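You operate a simulated robot arm through the tools that you are given. There is no shell and no other tool.

The job below is to be done with a simulated robot arm. You get a single attempt, and the scene is never put back.

Task
Load both cartons on the trolley deck and make it ready to roll.
Fine: hose clips carton and gland carton; run the purple stop in after loading, then let the brown brake off.

The check looks at the end state, three seconds after you hand in, the way a careful person would. Anything else that was tipped, shoved, dropped, spilled or broken makes it a failure.

Robot
A 6-joint arm with a fingered hand, fixed in place. Base frame: the origin is on the floor under the middle of its stand, x ahead of it, y to its left, z up. Readings come in mm, degrees, newtons and seconds.
It reaches about 1346 mm from its shoulder. Its first joint turns from -149.0 to 149.0 degrees. Payload 3.5 kg.
The tool frame sits at the grasp point between the pads (the TCP): z along the fingers, y along the line on which they close. The tips reach 26 mm beyond it. The gripper opens to 132 mm; its body begins 73 mm behind the TCP. The gripper is a hand of 4 fingers: y runs from the thumb to the fingers, the wrist lies at [0, 0, -234] in the tool frame, and closing takes about 1.5 s.
Orientation is that of the tool frame in the base frame, as a unit quaternion [w, x, y, z]. With the fingers straight down and closing along the base's y, the tool's x points along the base's -x, its y along +y and its z along -z.

Tools
- The arm moves only by the tool servo_tool. Its argument "plan" is one flat list of numbers, 6 for each row, row after row: the shift along the base's x, y, z in mm, then the turn, a rotation vector about the base's x, y, z in degrees. In form: [tx, ty, tz, ax, ay, az, tx, ty, tz, ax, ay, az, ...]. A call has 1 to 20 rows; each row shifts and turns the commanded pose from where the row before left it. "hand" is the opening, from 0 (shut) to 1 (fully open), set as the call begins (left out, the last holds). Rows are played at 5 a second. More than 50 mm and 8.6 degrees between two rows, or a gripper value outside its range, and nothing of the call is played. A pose out of reach is approached as far as the arm can. The call stops where the force on the tool passes 40 N (or 10 N more than at its start, if that is more) or the arm is blocked; 0.2 s more then pass. Each finger travels about 72 mm/s and halts on what it meets, pressing with about 24 N; the grip force reading is that of the motor and also rises with nothing between the fingers. The clock runs only during rows and for 0.2 s after the last one: add rows that do not move to give the fingers time. The reply holds the time, the measured pose of the TCP, the force on the tool along the base axes, the opening and the grip force, in the units named above and with some noise, with the torque about the TCP (base axes, N m) and any sound that the robot's microphone picked up.
- Cameras (640 x 400 px; columns grow to the right, rows downward): "scene" is fixed at [50.3, -652.6, 1517.6]; the picture's right is [-1.00, -0.00, 0.00], its down [-0.00, 0.96, -0.28] and it looks along [0.00, -0.28, -0.96] (base axes); focal length 214 px, centre (320, 200). "wrist" rides on the gripper at [68, 2, -97] in the tool frame; the picture's right is [-0.03, 1.00, 0.00], its down [-0.82, -0.02, -0.58] and it looks along [-0.58, -0.01, 0.82] (tool axes); focal length 270 px, centre (320, 200). There is no depth. A picture from a camera that has moved, and an enlarged one, comes with that camera's place and axes in the base frame and with its lens. The place of the scene camera against the robot may be out by one fixed shift of up to 12 mm in any direction.
- capture(camera): a new picture of that camera. The clock stands still meanwhile.
- slide_trunk(by): slides the trunk up (or, below 0, down) by that many mm; the arm rides with it, the base frame stays. It gives what a move gives, with no picture.
- set_fingers(finger1, finger2, finger3, thumb_bend): sets how far each is bent, from 0 (flat) to 100 (curled in); at 30 the hand is open as for a grip, at 70 the pads meet at the TCP. One left out holds its place. A second passes; each finger stops where it meets its share of the squeeze, and holds until it gets a number again. A gripper value or a shape takes the hand back. It gives what a move gives, with no picture; readings hold the bend of each and the force on the fingers (four entries, about 0 where the hand has none), thumb and palm.
- hand_shape(shape): the hand has 4 fingers and takes this shape, open, in about a second: jaw (thumb against the fingers, like two jaws); tri (thumb and two fingers); tip (a fingertip pinch); poke (one finger out to press); point (the index stretched); flat (the hand flat); cup (the hand cupped); fist (a fist). The gripper value then closes the fingers along that shape, each until it touches; the sizes above hold for jaw. It gives what a move gives, with no picture.
- zoom(camera, box): a new picture of the part [left, top, right, bottom] of that camera's present view, enlarged. The clock stands still meanwhile.
- sign_off(): hands the job in; it is judged then, once.

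Places have to be worked out from the pictures, the camera data and where the tool is seen. Open the gripper and draw the arm clear of the work before you hand the job in, unless the task says otherwise.

The tools are called after "Request:" as a command line: name --argument value ..., lists and objects as JSON in quotes. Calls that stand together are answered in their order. servo_tool: Moves the arm, as the interface text tells. Its arguments: {"type":"object","properties":{"plan":{"type":"array","items":{"type":"number"}},"hand":{"type":"number"}},"required":["plan"]} The other tools are called the same way: slide_trunk (by) moves the trunk up or down; hand_shape (shape) gives the hand a shape; set_fingers (finger1, finger2, finger3, thumb_bend) moves the fingers one by one; capture (camera) takes a picture; zoom (camera, box) takes an enlarged picture of a part of a camera's view; sign_off () hands the job in.

At the start:

```text
time_s: 0.0
position: [690.5, -133.1, 970.2]
tcp_rot: [0.0, 0.0, 1.0, 0.0]
wrist_force: [0.0, 0.6, 0.6]
ft_torque: [0.01, 0.03, 0.0]
gripper_width: 132.0
grasp_force: 0.0
shape: jaw
bend: [30.0, 30.0, 30.0, 30.0]
finger forces: [0.0, 0.1, 0.1, 0.0, 0.1, 0.0]
trunk travel left (down, up): [-869.0, 101.0]
```

scene: 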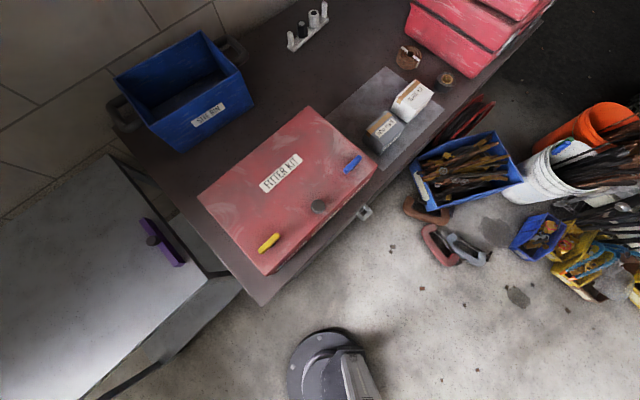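
wrist: 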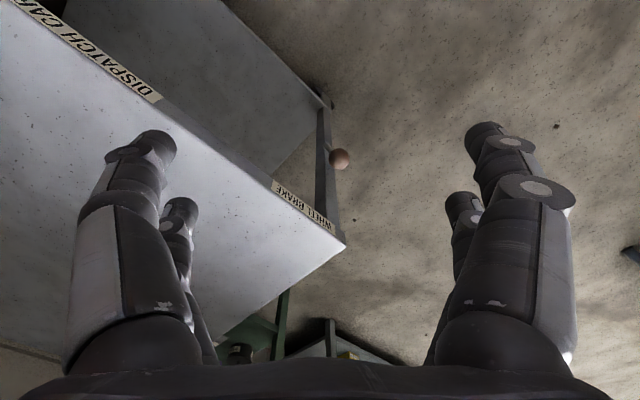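

I'll begin by looking closely at the scene: the trolley (left), the bench with cartons, and the purple stop.

Request:
zoom --camera "scene" --box '[0, 130, 260, 400]'

Request:
zoom --camera "scene" --box '[320, 50, 480, 230]'

Request:
zoom --camera "scene" --box '[100, 0, 420, 310]'

Request:
zoom --camera "wrist" --box '[0, 0, 400, 400]'

```text
1.48 times, centred on (130, 265) of scene
camera zoom: at [50.3, -652.6, 1517.6], right [-1.0, 0.0, 0.0], down [0.0, 0.96, -0.28], along [0.0, -0.28, -0.96], focal length 318 px, centre (602, 104)
```

zoom: 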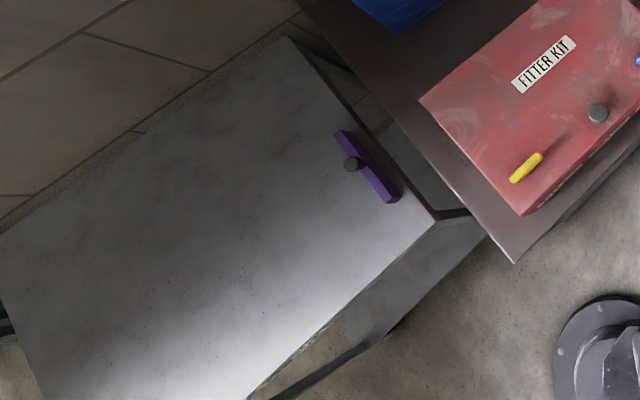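

```text
2.22 times, centred on (400, 140) of scene
camera zoom: at [50.3, -652.6, 1517.6], right [-1.0, 0.0, 0.0], down [0.0, 0.96, -0.28], along [0.0, -0.28, -0.96], focal length 477 px, centre (142, 333)
```

zoom: 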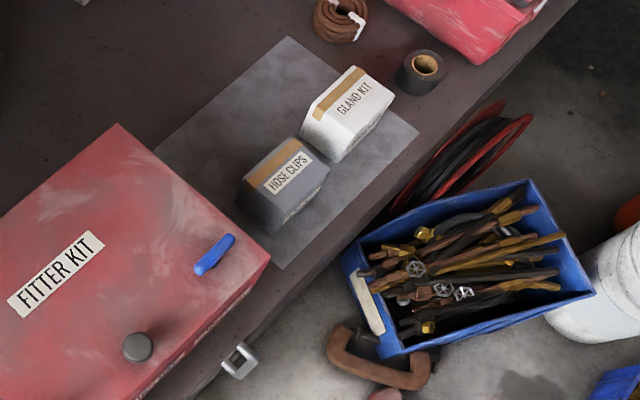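

```text
1.29 times, centred on (260, 155) of scene
camera zoom: at [50.3, -652.6, 1517.6], right [-1.0, 0.0, 0.0], down [0.0, 0.96, -0.28], along [0.0, -0.28, -0.96], focal length 277 px, centre (397, 258)
```

zoom: 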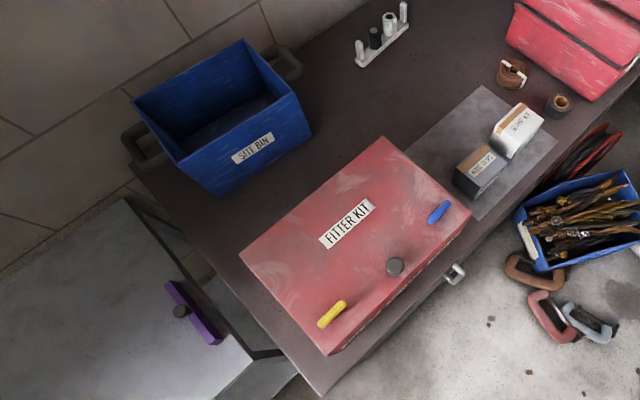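

```text
1.00 times, centred on (200, 200) of wrist (not enlarged: the box is as wide or as high as the picture)
camera zoom: at [619.9, -131.8, 1068.0], right [0.03, 1.0, 0.0], down [0.82, -0.02, 0.58], along [0.58, -0.01, -0.82], focal length 270 px, centre (440, 200)
```

zoom: 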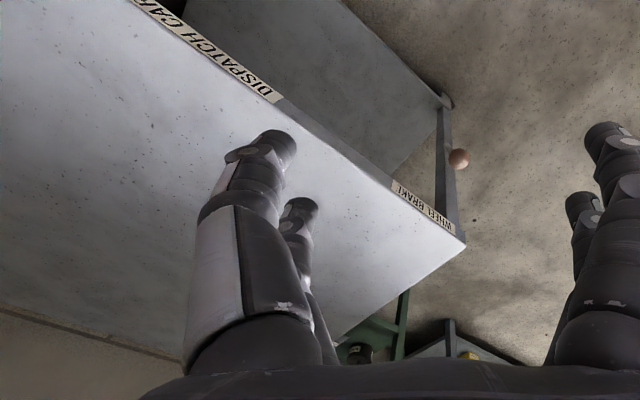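

The trolley deck appears to lie to the robot's right-front, with the brown brake ball under its WHEEL BRAKE label, and the cartons are on a mat on the bench. I'll raise and turn the hand so the wrist camera looks over the deck.

Request:
servo_tool --plan '[-20, -20, 20, 0, 0, -7.5, -20, -20, 20, 0, 0, -7.5, -20, -20, 20, 0, 0, -7.5, -20, -20, 20, 0, 0, -7.5, -20, -20, 20, 0, 0, -7.5, -20, -20, 20, 0, 0, -7.5]'

Request:
capture --camera "wrist"

Request:
capture --camera "scene"

```text
time_s: 1.4
position: [569.6, -252.1, 970.8]
tcp_rot: [0.001, 0.383, 0.924, 0.0]
wrist_force: [0.0, -0.1, 0.1]
ft_torque: [0.01, 0.01, 0.0]
gripper_width: 132.1
grasp_force: 0.2
shape: jaw
bend: [30.0, 30.0, 30.0, 30.0]
finger forces: [0.0, 0.0, 0.0, 0.0, 0.1, 0.0]
out of reach, approached as far as the arm can: row 1, 2, 3, 4, 5, 6
trunk travel left (down, up): [-869.0, 101.0]
```

```text
taken
camera wrist: at [521.6, -203.2, 1068.1], right [0.73, 0.69, 0.0], down [0.56, -0.59, 0.58], along [0.4, -0.42, -0.82], focal length 270 px, centre (320, 200)
```

wrist: 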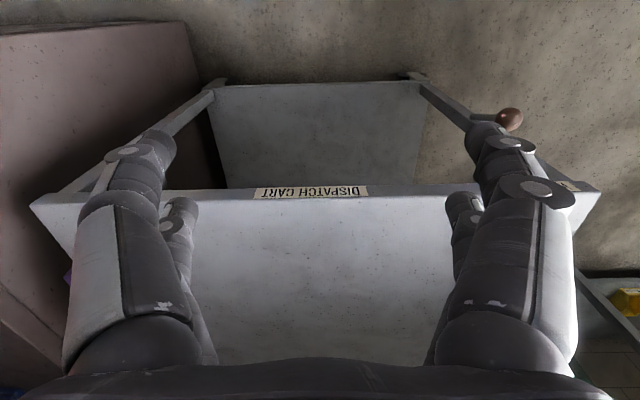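

```text
taken
```

scene: 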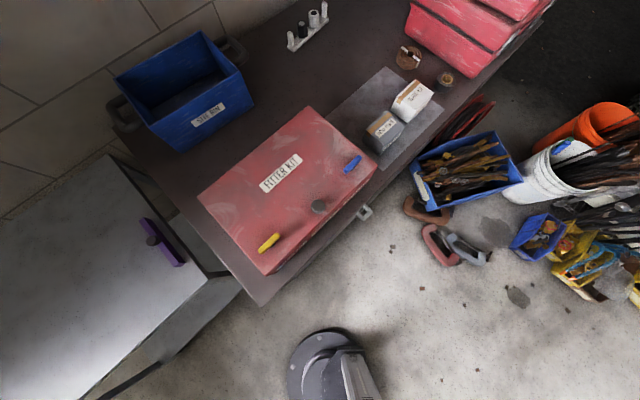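

The arm is at its upper limit with fingers down, so I'll raise the trunk for a better overview.

Request:
slide_trunk --by 100

Request:
capture --camera "wrist"

```text
time_s: 2.7
position: [569.8, -250.6, 1070.2]
tcp_rot: [0.001, 0.383, 0.924, 0.0]
wrist_force: [0.2, -0.1, -0.3]
ft_torque: [-0.01, 0.03, -0.01]
gripper_width: 132.0
grasp_force: 0.1
shape: jaw
bend: [30.0, 30.0, 30.0, 30.0]
finger forces: [0.1, 0.0, 0.1, 0.0, 0.1, 0.0]
trunk travel left (down, up): [-969.0, 1.0]
```

```text
taken
camera wrist: at [522.0, -203.1, 1168.0], right [0.72, 0.69, 0.0], down [0.56, -0.59, 0.58], along [0.4, -0.42, -0.82], focal length 270 px, centre (320, 200)
```

wrist: 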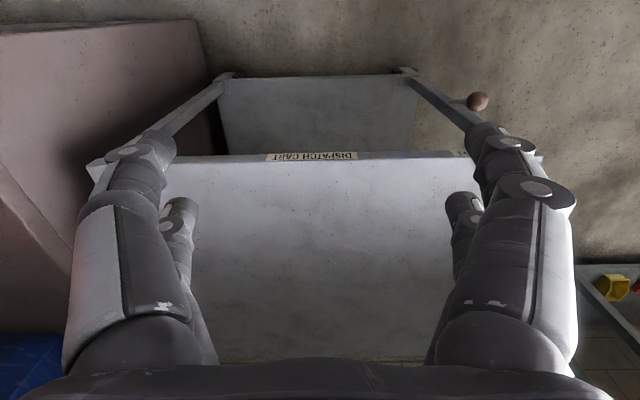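

The deck is about z≈800 mm, with near corner A≈(400,-600) and B≈(897,-100); the brown ball is at about (823,-103,664), below the front edge. I'll move to get a close view of the brake.

Request:
servo_tool --plan '[5, 41.7, -20, 0, 0, 0, 5, 41.7, -20, 0, 0, 0, 5, 41.7, -20, 0, 0, 0, 5, 41.7, -20, 0, 0, 0, 5, 41.7, -20, 0, 0, 0, 5, 41.7, -20, 0, 0, 0]'

Request:
capture --camera "wrist"

Request:
zoom --camera "wrist" --box '[280, 120, 480, 245]'

```text
time_s: 4.1
position: [599.5, -0.5, 1071.6]
tcp_rot: [0.0, 0.384, 0.923, 0.0]
wrist_force: [0.4, 0.3, -0.4]
ft_torque: [-0.03, 0.01, -0.02]
gripper_width: 131.8
grasp_force: 0.0
shape: jaw
bend: [30.0, 30.0, 30.0, 30.0]
finger forces: [0.1, 0.1, 0.0, 0.1, 0.0, 0.1]
out of reach, approached as far as the arm can: row 1, 2, 3, 4, 5, 6
trunk travel left (down, up): [-969.0, 1.0]
```

```text
taken
camera wrist: at [551.0, 48.4, 1168.0], right [0.73, 0.69, 0.0], down [0.56, -0.59, 0.58], along [0.4, -0.42, -0.82], focal length 270 px, centre (320, 200)
```

wrist: 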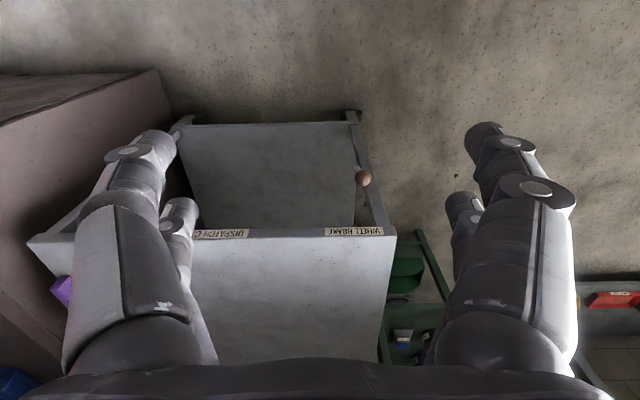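

```text
3.20 times, centred on (380, 182) of wrist
camera zoom: at [551.0, 48.4, 1168.0], right [0.73, 0.69, 0.0], down [0.56, -0.59, 0.58], along [0.4, -0.42, -0.82], focal length 865 px, centre (128, 256)
```

zoom: 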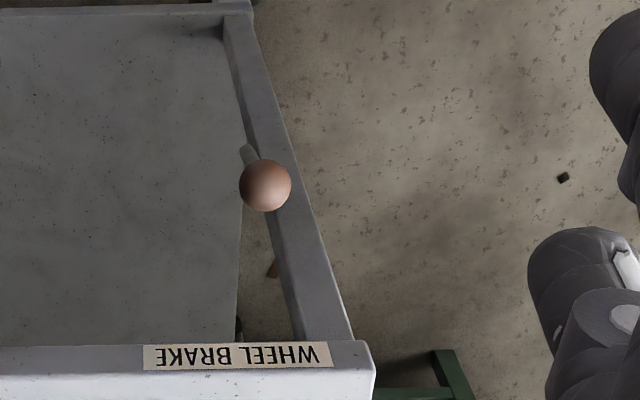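

The lever ball sits in front of the right post. I'll lower and tilt the hand to look at the brake more from the side.

Request:
servo_tool --plan '[4.56, 10.56, -40.2, -2.65, -2.65, 0, 4.56, 10.56, -40.2, -2.65, -2.65, 0, 4.56, 10.56, -40.2, -2.65, -2.65, 0, 4.56, 10.56, -40.2, -2.65, -2.65, 0, 4.56, 10.56, -40.2, -2.65, -2.65, 0, 4.56, 10.56, -40.2, -2.65, -2.65, 0, 4.56, 10.56, -40.2, -2.65, -2.65, 0, 4.56, 10.56, -40.2, -2.65, -2.65, 0]'

Request:
capture --camera "wrist"

Request:
zoom --camera "wrist" --box '[240, 120, 480, 270]'

```text
time_s: 5.9
position: [637.2, 83.8, 1101.7]
tcp_rot: [0.24, 0.369, 0.892, -0.099]
wrist_force: [-0.4, 0.2, 0.2]
ft_torque: [-0.02, -0.02, 0.02]
gripper_width: 131.7
grasp_force: 0.1
shape: jaw
bend: [30.0, 30.0, 30.0, 30.0]
finger forces: [0.0, 0.0, 0.0, 0.1, 0.1, 0.0]
out of reach, approached as far as the arm can: row 1, 2, 3, 4, 5, 6, 7, 8
trunk travel left (down, up): [-969.0, 1.0]
```

```text
taken
camera wrist: at [561.0, 159.8, 1152.2], right [0.72, 0.69, 0.01], down [0.28, -0.31, 0.91], along [0.63, -0.65, -0.42], focal length 270 px, centre (320, 200)
```

wrist: 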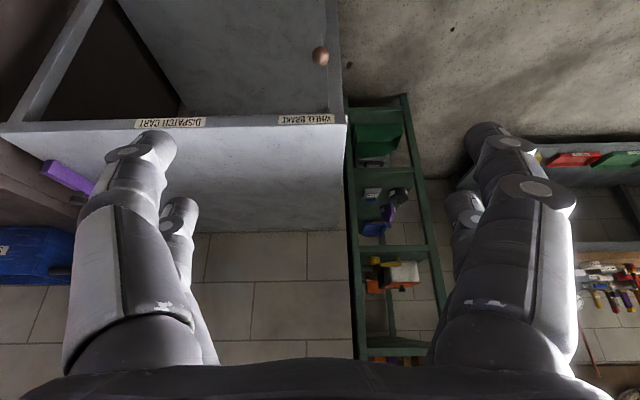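

```text
2.67 times, centred on (360, 195) of wrist
camera zoom: at [561.0, 159.8, 1152.2], right [0.72, 0.69, 0.01], down [0.28, -0.31, 0.91], along [0.63, -0.65, -0.42], focal length 721 px, centre (213, 213)
```

zoom: 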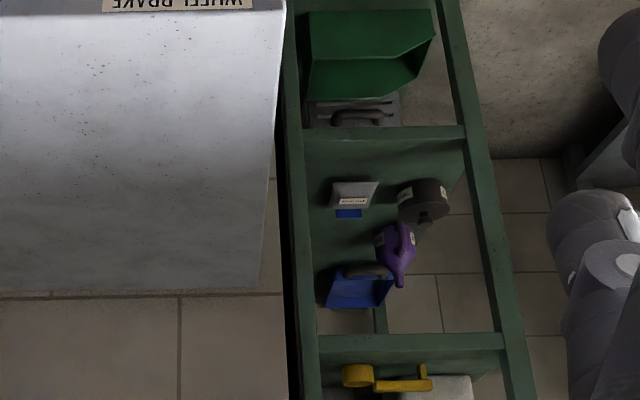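

The height reading shows the wrist stays in one horizontal plane (SCARA-like: wrist z=TCP z+234·cos tilt), so heights are set by the trunk alone. I'll lower the trunk 350 mm here, well outside the trolley edge, to view the brake.

Request:
slide_trunk --by -350

Request:
capture --camera "wrist"

Request:
zoom --camera "wrist" --box '[240, 120, 480, 270]'

Request:
capture --camera "scene"

```text
time_s: 9.3
position: [635.5, 84.3, 751.4]
tcp_rot: [0.238, 0.371, 0.892, -0.099]
wrist_force: [0.3, 0.1, 0.1]
ft_torque: [-0.01, 0.05, 0.0]
gripper_width: 132.1
grasp_force: 0.1
shape: jaw
bend: [30.0, 30.0, 30.0, 30.0]
finger forces: [0.0, 0.1, 0.0, 0.1, 0.0, 0.1]
trunk travel left (down, up): [-619.0, 351.0]
```

```text
taken
camera wrist: at [560.9, 159.5, 802.2], right [0.72, 0.69, 0.01], down [0.28, -0.31, 0.91], along [0.63, -0.65, -0.42], focal length 270 px, centre (320, 200)
```

wrist: 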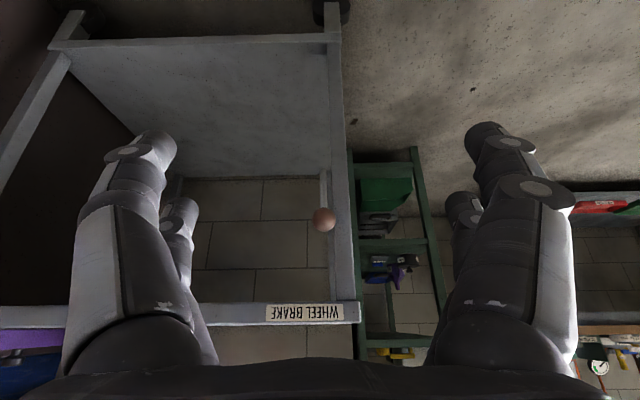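

```text
2.67 times, centred on (360, 195) of wrist
camera zoom: at [560.9, 159.5, 802.2], right [0.72, 0.69, 0.01], down [0.28, -0.31, 0.91], along [0.63, -0.65, -0.42], focal length 721 px, centre (213, 213)
```

zoom: 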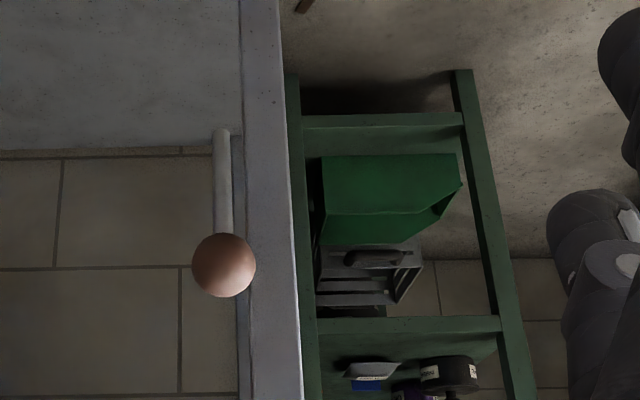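

```text
taken
```

scene: 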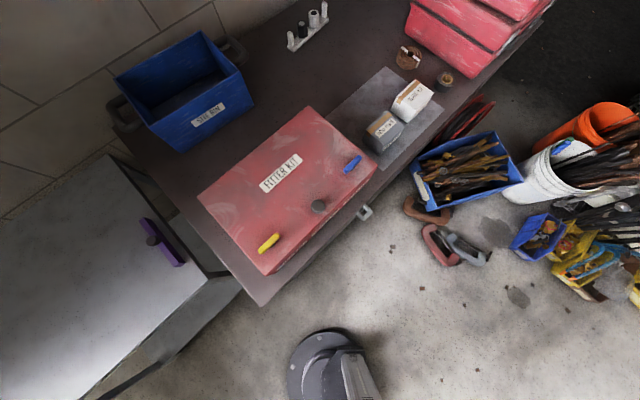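

The brake is a rod rising from a low pivot on the post to the brown ball. I'll zoom in tighter on the pivot.

Request:
zoom --camera "wrist" --box '[285, 155, 365, 205]'

Request:
zoom --camera "wrist" --box '[265, 190, 365, 330]'

Request:
zoom --camera "wrist" --box '[0, 280, 160, 400]'

```text
8.00 times, centred on (325, 180) of wrist
camera zoom: at [560.9, 159.5, 802.2], right [0.72, 0.69, 0.01], down [0.28, -0.31, 0.91], along [0.63, -0.65, -0.42], focal length 2162 px, centre (280, 360)
```

zoom: 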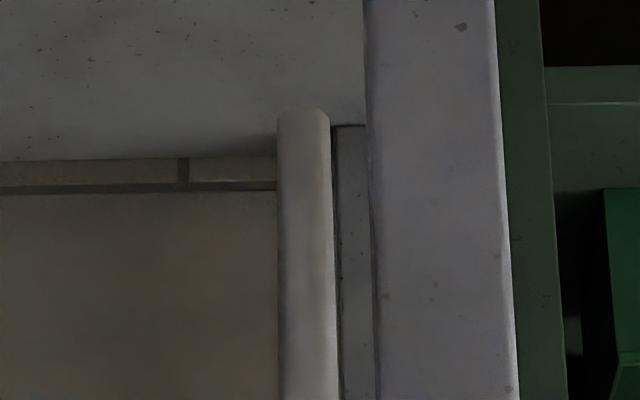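

```text
2.86 times, centred on (315, 260) of wrist
camera zoom: at [560.9, 159.5, 802.2], right [0.72, 0.69, 0.01], down [0.28, -0.31, 0.91], along [0.63, -0.65, -0.42], focal length 772 px, centre (334, 29)
```

zoom: 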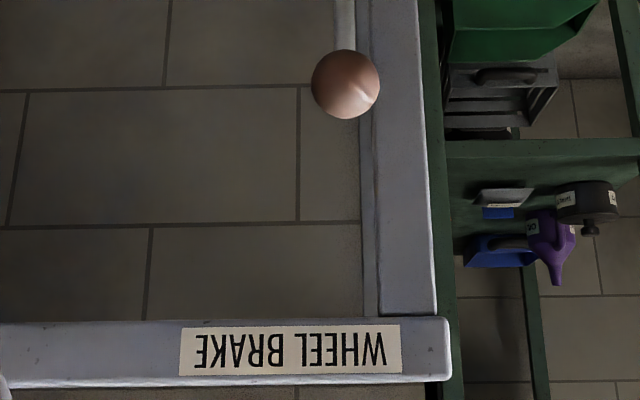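

```text
3.33 times, centred on (80, 340) of wrist
camera zoom: at [560.9, 159.5, 802.2], right [0.72, 0.69, 0.01], down [0.28, -0.31, 0.91], along [0.63, -0.65, -0.42], focal length 901 px, centre (1120, -267)
```

zoom: 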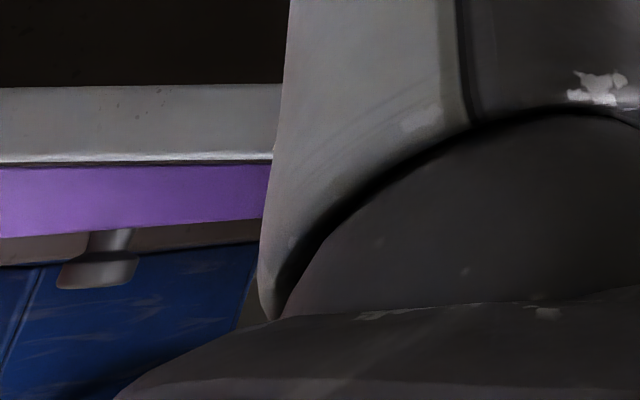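

I need a side view along the front edge to see how the lever is hinged. I'll yaw the hand 90° and shift to look along the A→B edge from outside the trolley.

Request:
servo_tool --plan '[-5.3, -23.4, 0, 0, 0, 7.5, -5.3, -23.4, 0, 0, 0, 7.5, -5.3, -23.4, 0, 0, 0, 7.5, -5.3, -23.4, 0, 0, 0, 7.5, -5.3, -23.4, 0, 0, 0, 7.5, -5.3, -23.4, 0, 0, 0, 7.5, -5.3, -23.4, 0, 0, 0, 7.5, -5.3, -23.4, 0, 0, 0, 7.5, -5.3, -23.4, 0, 0, 0, 7.5, -5.3, -23.4, 0, 0, 0, 7.5, -5.3, -23.4, 0, 0, 0, 7.5, -5.3, -23.4, 0, 0, 0, 7.5]'

Request:
capture --camera "wrist"

Request:
capture --camera "scene"

```text
time_s: 11.9
position: [620.4, -195.2, 752.2]
tcp_rot: [0.238, -0.37, 0.892, 0.099]
wrist_force: [0.0, -0.1, 0.3]
ft_torque: [-0.03, -0.01, 0.02]
gripper_width: 131.9
grasp_force: 0.0
shape: jaw
bend: [30.0, 30.0, 30.0, 30.0]
finger forces: [0.0, 0.1, 0.1, 0.0, 0.0, 0.0]
out of reach, approached as far as the arm can: row 3, 4, 5, 6
trunk travel left (down, up): [-619.0, 351.0]
```

```text
taken
camera wrist: at [541.1, -271.8, 802.2], right [-0.69, 0.72, 0.01], down [0.31, 0.28, 0.91], along [0.65, 0.63, -0.42], focal length 270 px, centre (320, 200)
```

wrist: 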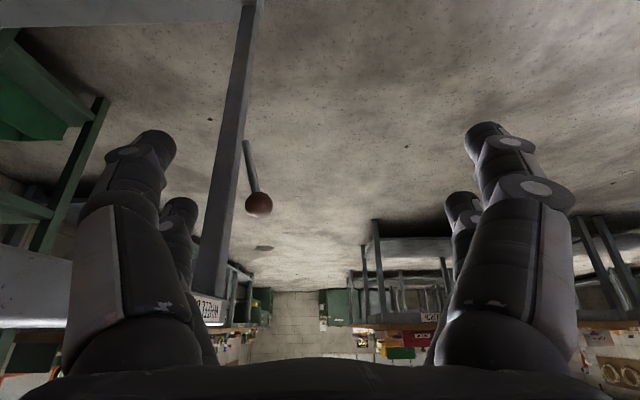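

```text
taken
```

scene: 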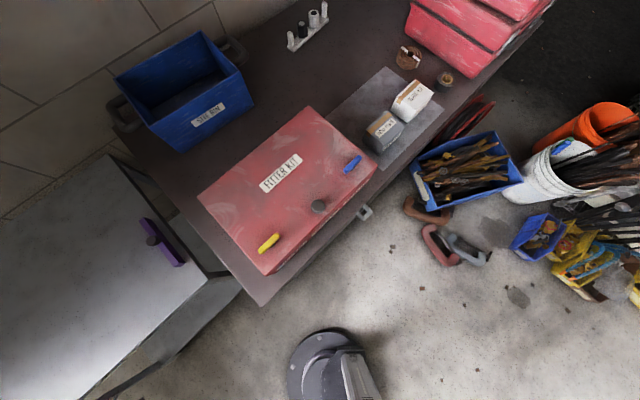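

Now the lever is seen from the side, rising from the post and leaning outward. I'll zoom in on it.

Request:
zoom --camera "wrist" --box '[200, 110, 320, 230]'

Request:
zoom --camera "wrist" --box '[180, 0, 330, 340]'

```text
3.33 times, centred on (260, 170) of wrist
camera zoom: at [541.1, -271.8, 802.2], right [-0.69, 0.72, 0.01], down [0.31, 0.28, 0.91], along [0.65, 0.63, -0.42], focal length 901 px, centre (520, 300)
```

zoom: 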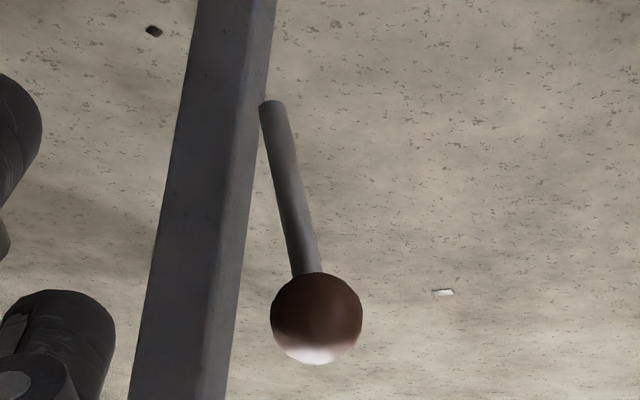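

```text
1.18 times, centred on (255, 170) of wrist
camera zoom: at [541.1, -271.8, 802.2], right [-0.69, 0.72, 0.01], down [0.31, 0.28, 0.91], along [0.65, 0.63, -0.42], focal length 318 px, centre (396, 235)
```

zoom: 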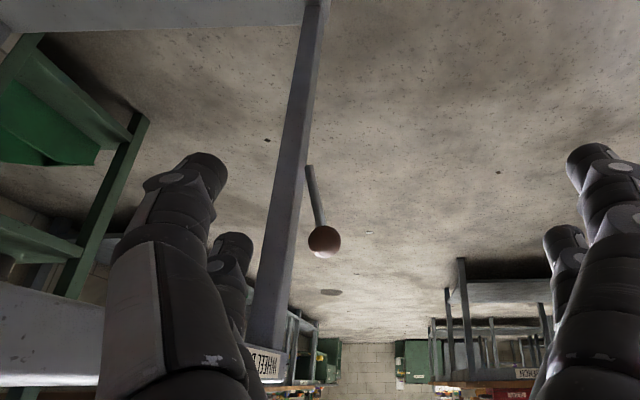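

The lever is a ~106 mm rod hinged at about z≈560 beside the post, leaning ~16° outward. Next I'll survey the cartons: raise the trunk fully, untilt, and swing toward the bench.

Request:
slide_trunk --by 350

Request:
servo_tool --plan '[-20.7, -20.7, 0, -5.3, 5.3, 0, -20.7, -20.7, 0, -5.3, 5.3, 0, -20.7, -20.7, 0, -5.3, 5.3, 0, -20.7, -20.7, 0, -5.3, 5.3, 0]'

Request:
servo_tool --plan '[-18.4, -37.9, 0, 0, 0, -8, -21.1, -36.8, 0, 0, 0, -8, -23.8, -35.3, 0, 0, 0, -8, -26.2, -33.7, 0, 0, 0, -8, -28.6, -31.9, 0, 0, 0, -8, -31, -30.1, 0, 0, 0, -8, -33.1, -27.9, 0, 0, 0, -8, -35, -25.5, 0, 0, 0, -8, -37, -23.3, 0, 0, 0, -8]'

Request:
capture --camera "wrist"

Request:
capture --camera "scene"

```text
time_s: 15.4
position: [618.5, -195.9, 1101.9]
tcp_rot: [0.238, -0.37, 0.892, 0.099]
wrist_force: [0.9, 0.6, 0.0]
ft_torque: [0.02, 0.01, -0.04]
gripper_width: 131.8
grasp_force: 0.0
shape: jaw
bend: [30.0, 30.0, 30.0, 30.0]
finger forces: [0.1, 0.1, 0.0, 0.0, 0.1, 0.1]
trunk travel left (down, up): [-969.0, 1.0]
```

```text
time_s: 16.4
position: [535.4, -279.0, 1070.5]
tcp_rot: [-0.003, -0.382, 0.924, -0.001]
wrist_force: [-0.1, 0.1, 0.2]
ft_torque: [0.0, -0.02, -0.03]
gripper_width: 132.0
grasp_force: 0.1
shape: jaw
bend: [30.0, 30.0, 30.0, 30.0]
finger forces: [0.1, 0.1, 0.0, 0.0, 0.1, 0.0]
out of reach, approached as far as the arm can: row 1, 2, 3
trunk travel left (down, up): [-969.0, 1.0]
```

```text
time_s: 18.4
position: [281.0, -561.9, 1070.1]
tcp_rot: [0.0, 0.234, 0.972, 0.0]
wrist_force: [-0.5, -0.1, 0.6]
ft_torque: [0.04, 0.01, 0.01]
gripper_width: 131.8
grasp_force: 0.0
shape: jaw
bend: [30.0, 30.0, 30.0, 30.0]
finger forces: [0.0, 0.1, 0.0, 0.1, 0.1, 0.0]
out of reach, approached as far as the arm can: row 5, 7
trunk travel left (down, up): [-969.0, 1.0]
```

```text
taken
camera wrist: at [219.3, -531.3, 1168.1], right [0.48, 0.88, 0.0], down [0.72, -0.39, 0.58], along [0.51, -0.28, -0.82], focal length 270 px, centre (320, 200)
```

wrist: 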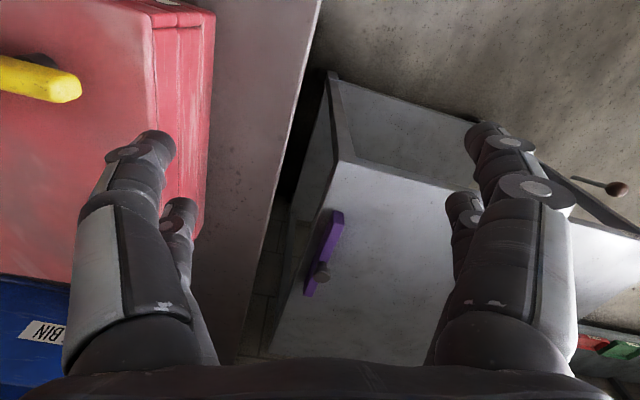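

```text
taken
```

scene: 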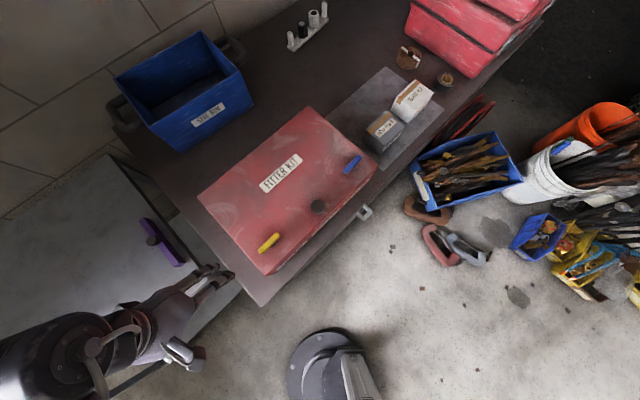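

The purple stop is visible along the deck's bench-side edge with a knob. I'll zoom in on it and the kit/bench area.

Request:
zoom --camera "wrist" --box '[250, 130, 430, 330]'

Request:
zoom --camera "scene" --box '[100, 190, 230, 290]'

```text
2.00 times, centred on (340, 230) of wrist
camera zoom: at [219.3, -531.3, 1168.1], right [0.48, 0.88, 0.0], down [0.72, -0.39, 0.58], along [0.51, -0.28, -0.82], focal length 541 px, centre (280, 140)
```

zoom: 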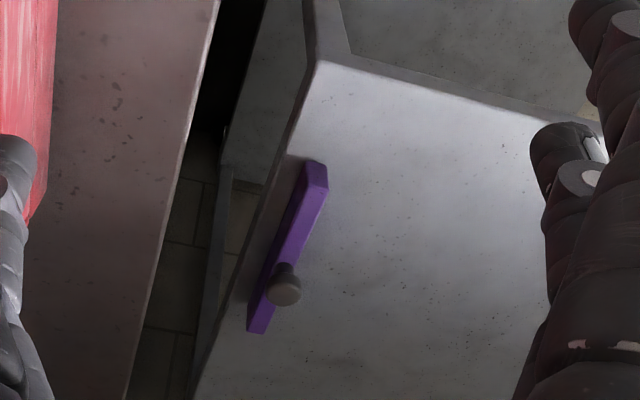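

```text
4.00 times, centred on (165, 240) of scene
camera zoom: at [50.3, -652.6, 1517.6], right [-1.0, 0.0, 0.0], down [0.0, 0.96, -0.28], along [0.0, -0.28, -0.96], focal length 858 px, centre (940, 40)
```

zoom: 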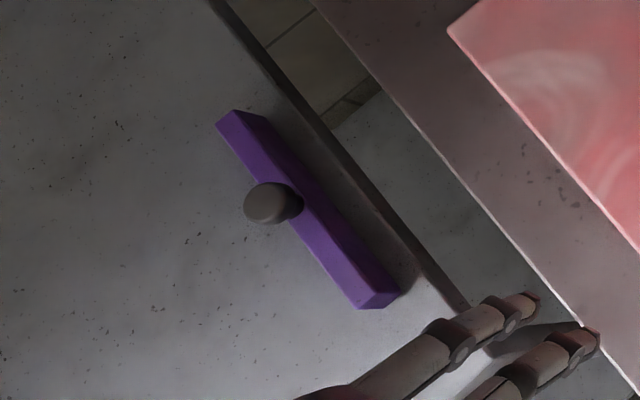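

The stop is a bar with a top knob. Now I'll continue round to view the cartons.

Request:
servo_tool --plan '[-38.5, -20.6, 0, 0, 0, -8, -40.2, -18, 0, 0, 0, -8, -41.4, -15.2, 0, 0, 0, -8, -42.6, -12.3, 0, 0, 0, -8, -43.4, -9.3, 0, 0, 0, -8, -44.1, -6.4, 0, 0, 0, -8, -44.8, -3.2, 0, 0, 0, -8, -44.9, -0.1, 0, 0, 0, -8, -45.2, 3, 0, 0, 0, -8]'

Request:
capture --camera "wrist"

Request:
capture --camera "scene"

```text
time_s: 20.4
position: [-102.0, -643.1, 1070.6]
tcp_rot: [0.0, 0.761, 0.648, 0.001]
wrist_force: [-0.4, 0.4, 0.7]
ft_torque: [-0.05, 0.01, 0.0]
gripper_width: 131.8
grasp_force: 0.1
shape: jaw
bend: [30.0, 30.0, 30.0, 30.0]
finger forces: [0.0, 0.0, 0.0, 0.0, 0.0, 0.0]
trunk travel left (down, up): [-969.0, 1.0]
```

```text
taken
camera wrist: at [-91.6, -577.0, 1168.1], right [0.98, -0.18, 0.0], down [-0.15, -0.8, 0.58], along [-0.11, -0.57, -0.82], focal length 270 px, centre (320, 200)
```

wrist: 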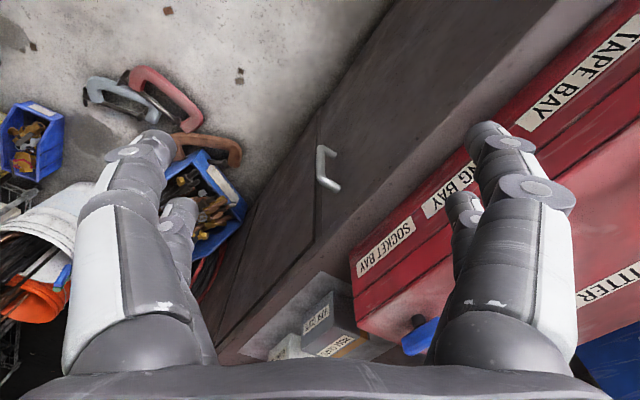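

```text
taken
```

scene: 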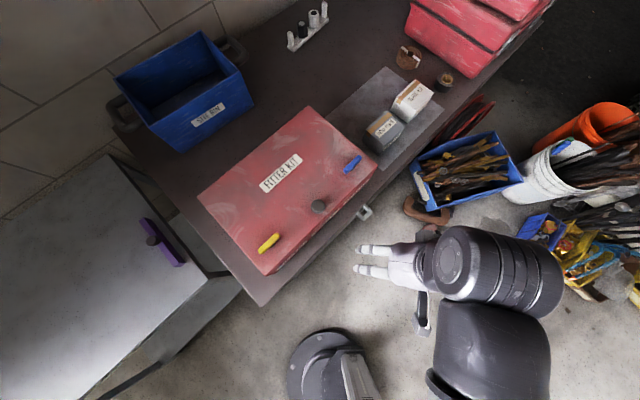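

The cartons are further out on the bench. I'll extend outward over them.

Request:
servo_tool --plan '[-8, -43, 0, 0, 0, 0, -8, -43, 0, 0, 0, 0, -8, -43, 0, 0, 0, 0, -8, -43, 0, 0, 0, 0, -8, -43, 0, 0, 0, 0, -8, -43, 0, 0, 0, 0]'

Request:
capture --camera "wrist"

Request:
capture --camera "scene"

```text
time_s: 21.8
position: [-151.2, -901.8, 1070.5]
tcp_rot: [0.0, 0.761, 0.649, 0.001]
wrist_force: [0.1, -1.0, -0.7]
ft_torque: [0.0, 0.0, -0.02]
gripper_width: 131.8
grasp_force: 0.0
shape: jaw
bend: [30.0, 30.0, 30.0, 30.0]
finger forces: [0.0, 0.0, 0.0, 0.0, 0.0, 0.0]
trunk travel left (down, up): [-969.0, 1.0]
```

```text
taken
camera wrist: at [-139.2, -835.7, 1167.8], right [0.98, -0.18, 0.0], down [-0.15, -0.8, 0.58], along [-0.1, -0.57, -0.82], focal length 270 px, centre (320, 200)
```

wrist: 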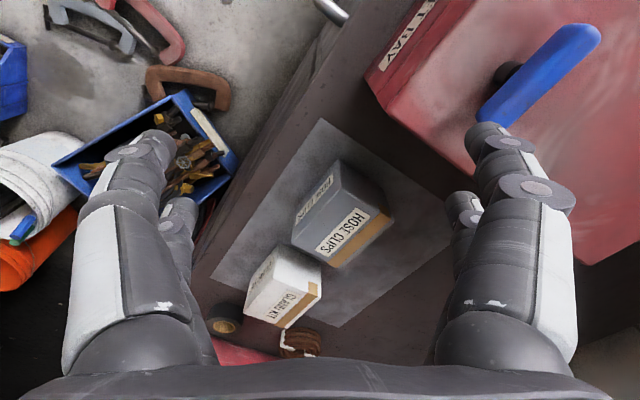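

```text
taken
```

scene: 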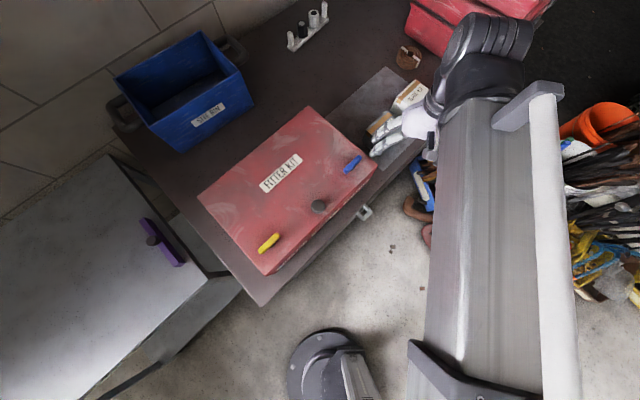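

Both cartons are clearly visible. I'll zoom in on them in both cameras for accurate localisation.

Request:
zoom --camera "wrist" --box '[200, 110, 460, 370]'

Request:
zoom --camera "wrist" --box '[230, 150, 400, 256]'

Request:
zoom --camera "wrist" --box '[190, 230, 350, 360]'

```text
1.54 times, centred on (330, 240) of wrist
camera zoom: at [-139.2, -835.7, 1167.8], right [0.98, -0.18, 0.0], down [-0.15, -0.8, 0.58], along [-0.1, -0.57, -0.82], focal length 416 px, centre (305, 138)
```

zoom: 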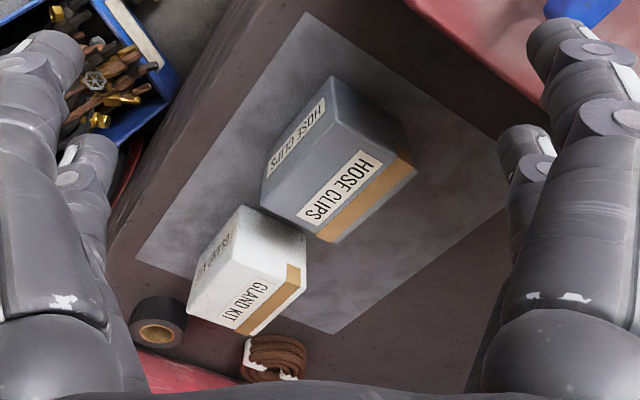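

```text
3.76 times, centred on (315, 203) of wrist
camera zoom: at [-139.2, -835.7, 1167.8], right [0.98, -0.18, 0.0], down [-0.15, -0.8, 0.58], along [-0.1, -0.57, -0.82], focal length 1018 px, centre (339, 189)
```

zoom: 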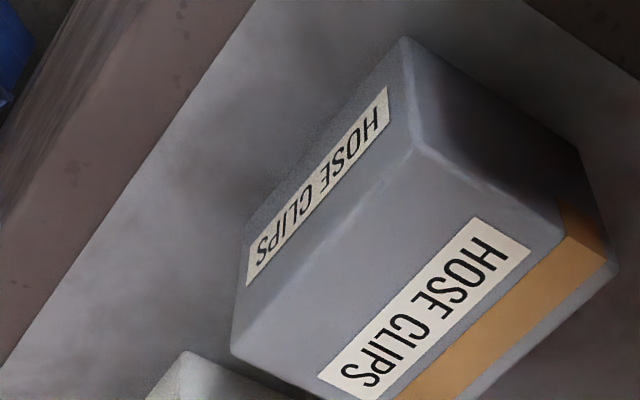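

```text
3.08 times, centred on (270, 295) of wrist
camera zoom: at [-139.2, -835.7, 1167.8], right [0.98, -0.18, 0.0], down [-0.15, -0.8, 0.58], along [-0.1, -0.57, -0.82], focal length 832 px, centre (474, -92)
```

zoom: 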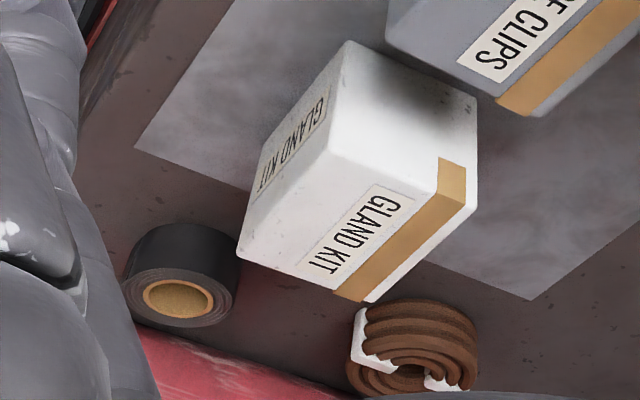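

From triangulation: HOSE CLIPS carton centre ≈(-154,-1052), GLAND centre ≈(-261,-1181), tops z≈930, bench/mat ≈862, each about 96×75×67 mm turned 45°. I'll align above HOSE CLIPS so the fingers close across its 75 mm side.

Request:
servo_tool --plan '[-0.56, -30, 0, 0, 0, -7.2, -0.56, -30, 0, 0, 0, -7.2, -0.56, -30, 0, 0, 0, -7.2, -0.56, -30, 0, 0, 0, -7.2, -0.56, -30, 0, 0, 0, -7.2]'

Request:
capture --camera "wrist"

Request:
capture --camera "scene"

```text
time_s: 23.0
position: [-155.2, -1051.4, 1069.8]
tcp_rot: [0.0, 0.924, 0.382, 0.0]
wrist_force: [-0.3, 0.6, 1.1]
ft_torque: [0.0, -0.02, 0.0]
gripper_width: 131.9
grasp_force: 0.1
shape: jaw
bend: [30.0, 30.0, 30.0, 30.0]
finger forces: [0.0, 0.0, 0.0, 0.0, 0.0, 0.0]
trunk travel left (down, up): [-969.0, 1.0]
```

```text
taken
camera wrist: at [-107.0, -1005.8, 1167.8], right [0.69, -0.73, 0.0], down [-0.59, -0.56, 0.58], along [-0.42, -0.4, -0.82], focal length 270 px, centre (320, 200)
```

wrist: 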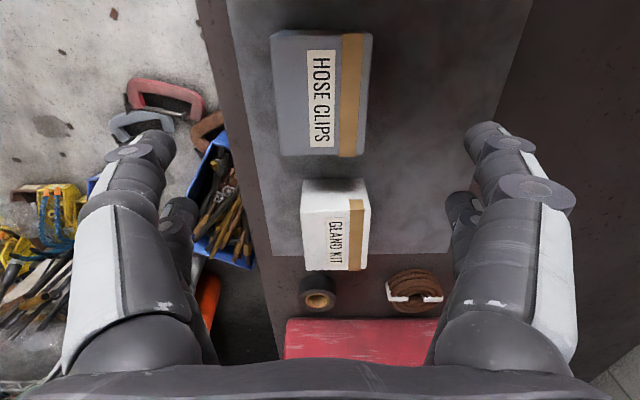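

```text
taken
```

scene: 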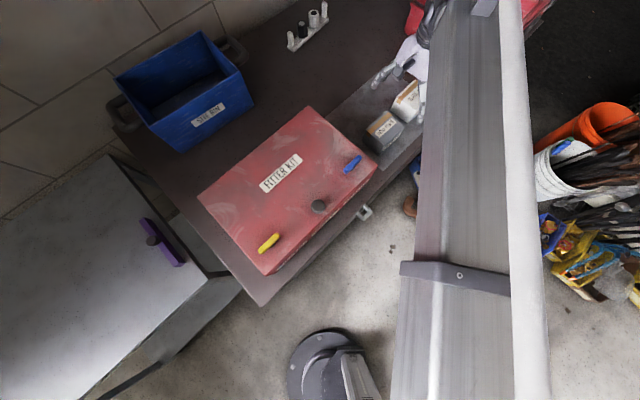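

I'll zoom to measure the alignment of the carton relative to the hand.

Request:
zoom --camera "wrist" --box '[230, 10, 410, 170]'

Request:
zoom --camera "wrist" --box '[260, 150, 480, 370]'

```text
2.50 times, centred on (320, 90) of wrist
camera zoom: at [-107.0, -1005.8, 1167.8], right [0.69, -0.73, 0.0], down [-0.59, -0.56, 0.58], along [-0.42, -0.4, -0.82], focal length 676 px, centre (320, 475)
```

zoom: 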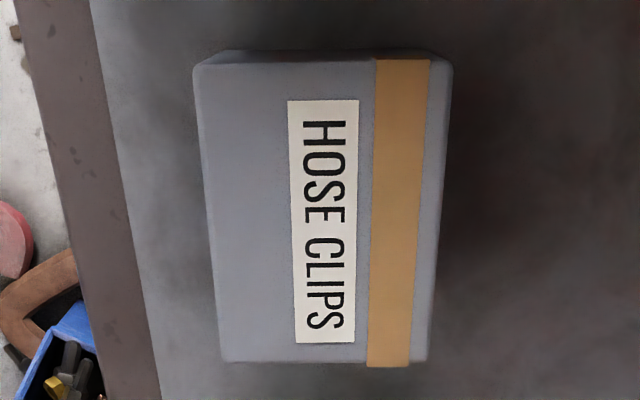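

```text
1.82 times, centred on (370, 260) of wrist
camera zoom: at [-107.0, -1005.8, 1167.8], right [0.69, -0.73, 0.0], down [-0.59, -0.56, 0.58], along [-0.42, -0.4, -0.82], focal length 491 px, centre (229, 91)
```

zoom: 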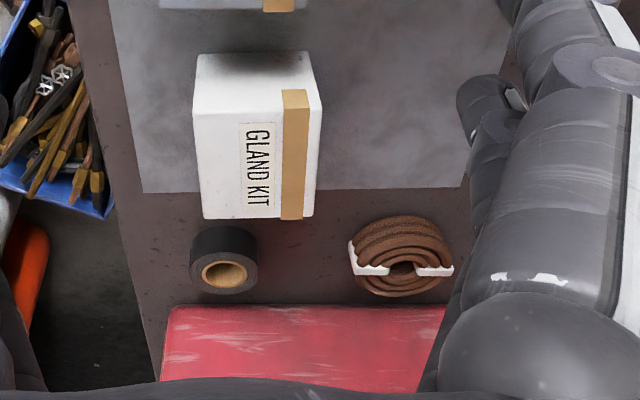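

The carton centre (-153,-1052.5) is within ~2 mm of the TCP and its sides are aligned at 45°. I'll lower the trunk so the pads reach just below the carton's mid-height (TCP z≈905).

Request:
slide_trunk --by -120

Request:
capture --camera "wrist"

Request:
capture --camera "scene"

```text
time_s: 24.5
position: [-155.5, -1051.0, 950.4]
tcp_rot: [-0.001, 0.924, 0.382, 0.002]
wrist_force: [0.3, 0.1, -0.5]
ft_torque: [-0.02, 0.02, 0.0]
gripper_width: 132.0
grasp_force: 0.0
shape: jaw
bend: [30.0, 30.0, 30.0, 30.0]
finger forces: [0.0, 0.0, 0.0, 0.0, 0.0, 0.0]
trunk travel left (down, up): [-849.0, 121.0]
```

```text
taken
camera wrist: at [-106.9, -1004.7, 1048.3], right [0.69, -0.72, 0.0], down [-0.59, -0.56, 0.58], along [-0.42, -0.4, -0.82], focal length 270 px, centre (320, 200)
```

wrist: 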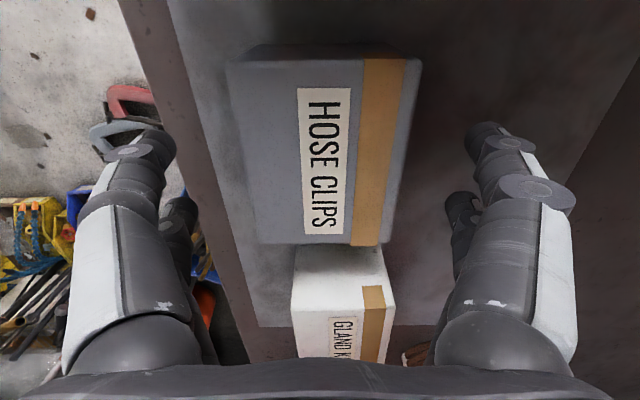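

```text
taken
```

scene: 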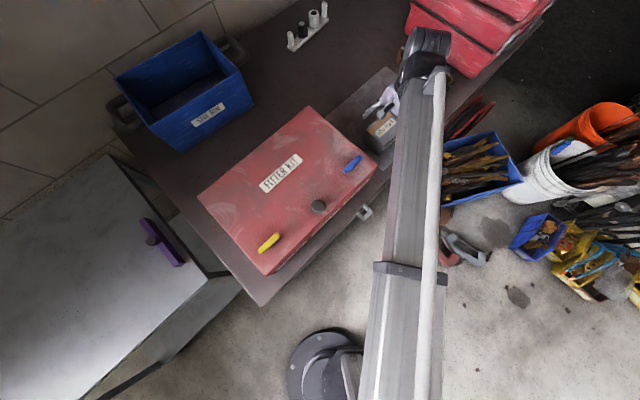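

The carton sits centred between the fingers. Lowering the last 46 mm.

Request:
slide_trunk --by -46

Request:
capture --camera "wrist"

```text
time_s: 25.4
position: [-155.3, -1050.1, 904.5]
tcp_rot: [-0.001, 0.924, 0.382, 0.001]
wrist_force: [0.6, 0.6, 1.0]
ft_torque: [0.03, 0.01, -0.03]
gripper_width: 132.0
grasp_force: 0.0
shape: jaw
bend: [30.0, 30.0, 30.0, 30.0]
finger forces: [0.1, 0.0, 0.0, 0.0, 0.1, 0.1]
trunk travel left (down, up): [-803.0, 167.0]
```

```text
taken
camera wrist: at [-106.9, -1004.6, 1002.3], right [0.69, -0.72, 0.0], down [-0.59, -0.56, 0.58], along [-0.42, -0.4, -0.82], focal length 270 px, centre (320, 200)
```

wrist: 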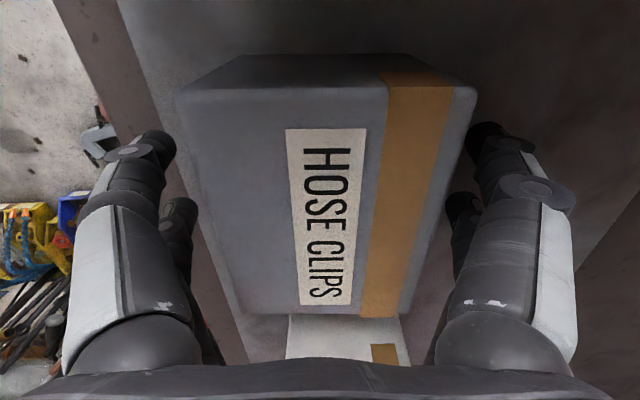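

The fingers straddle the carton with clearance. I'll close the grip and allow time.

Request:
servo_tool --plan '[0, 0, 0, 0, 0, 0, 0, 0, 0, 0, 0, 0, 0, 0, 0, 0, 0, 0, 0, 0, 0, 0, 0, 0, 0, 0, 0, 0, 0, 0, 0, 0, 0, 0, 0, 0, 0, 0, 0, 0, 0, 0, 0, 0, 0, 0, 0, 0, 0, 0, 0, 0, 0, 0, 0, 0, 0, 0, 0, 0]' --hand 0

Request:
capture --camera "wrist"

```text
time_s: 27.6
position: [-156.4, -1051.4, 903.5]
tcp_rot: [0.0, 0.924, 0.382, 0.001]
wrist_force: [0.1, -0.4, 0.2]
ft_torque: [0.05, 0.01, -0.02]
gripper_width: 72.9
grasp_force: 24.0
shape: jaw
bend: [72.0, 72.0, 72.0, 70.0]
finger forces: [21.8, 21.6, 21.6, 0.0, 22.0, 0.0]
trunk travel left (down, up): [-803.0, 167.0]
```

```text
taken
camera wrist: at [-106.9, -1004.9, 1002.0], right [0.69, -0.72, 0.0], down [-0.59, -0.56, 0.58], along [-0.42, -0.4, -0.82], focal length 270 px, centre (320, 200)
```

wrist: 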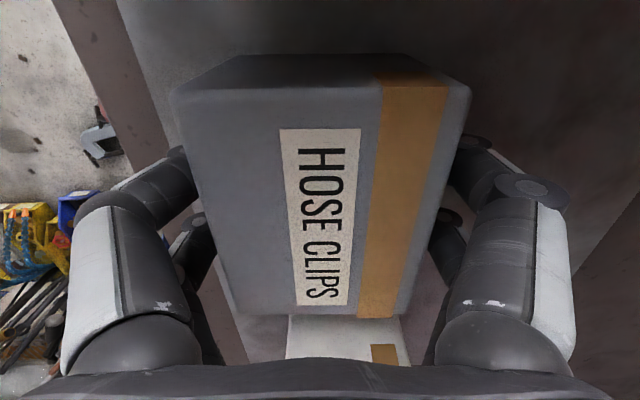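

Gripped firmly (width 72.9 mm, ~22 N on each finger). I'll lift with the trunk and check the carton comes along cleanly.

Request:
slide_trunk --by 165

Request:
capture --camera "wrist"

Request:
capture --camera "scene"

```text
time_s: 29.4
position: [-155.3, -1050.4, 1069.4]
tcp_rot: [0.0, 0.924, 0.383, 0.0]
wrist_force: [1.4, -0.1, -1.7]
ft_torque: [-0.01, 0.01, 0.04]
gripper_width: 73.0
grasp_force: 23.9
shape: jaw
bend: [72.0, 72.0, 72.0, 70.0]
finger forces: [21.8, 21.8, 21.6, 0.0, 21.8, 0.0]
trunk travel left (down, up): [-968.0, 2.0]
```

```text
taken
camera wrist: at [-107.0, -1005.0, 1166.9], right [0.69, -0.72, 0.0], down [-0.59, -0.56, 0.58], along [-0.42, -0.4, -0.82], focal length 270 px, centre (320, 200)
```

wrist: 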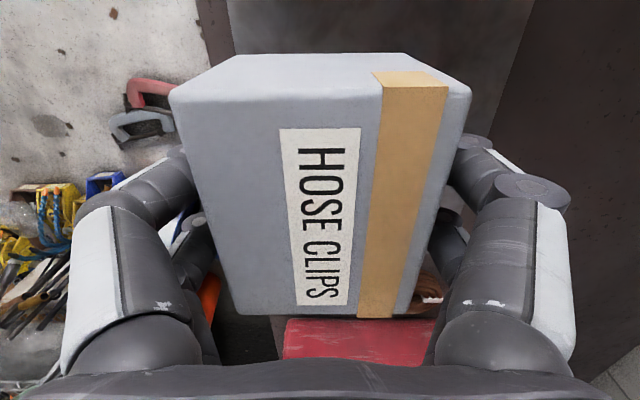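

```text
taken
```

scene: 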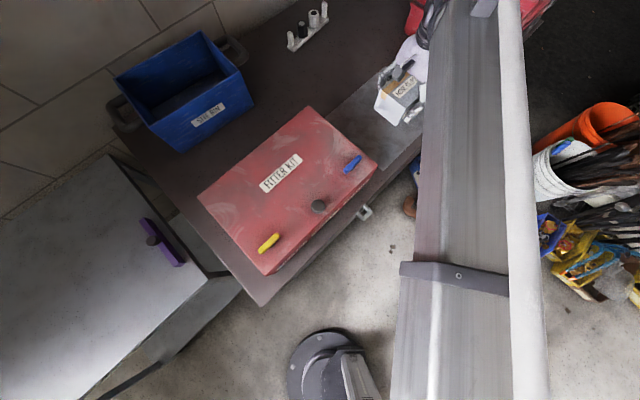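

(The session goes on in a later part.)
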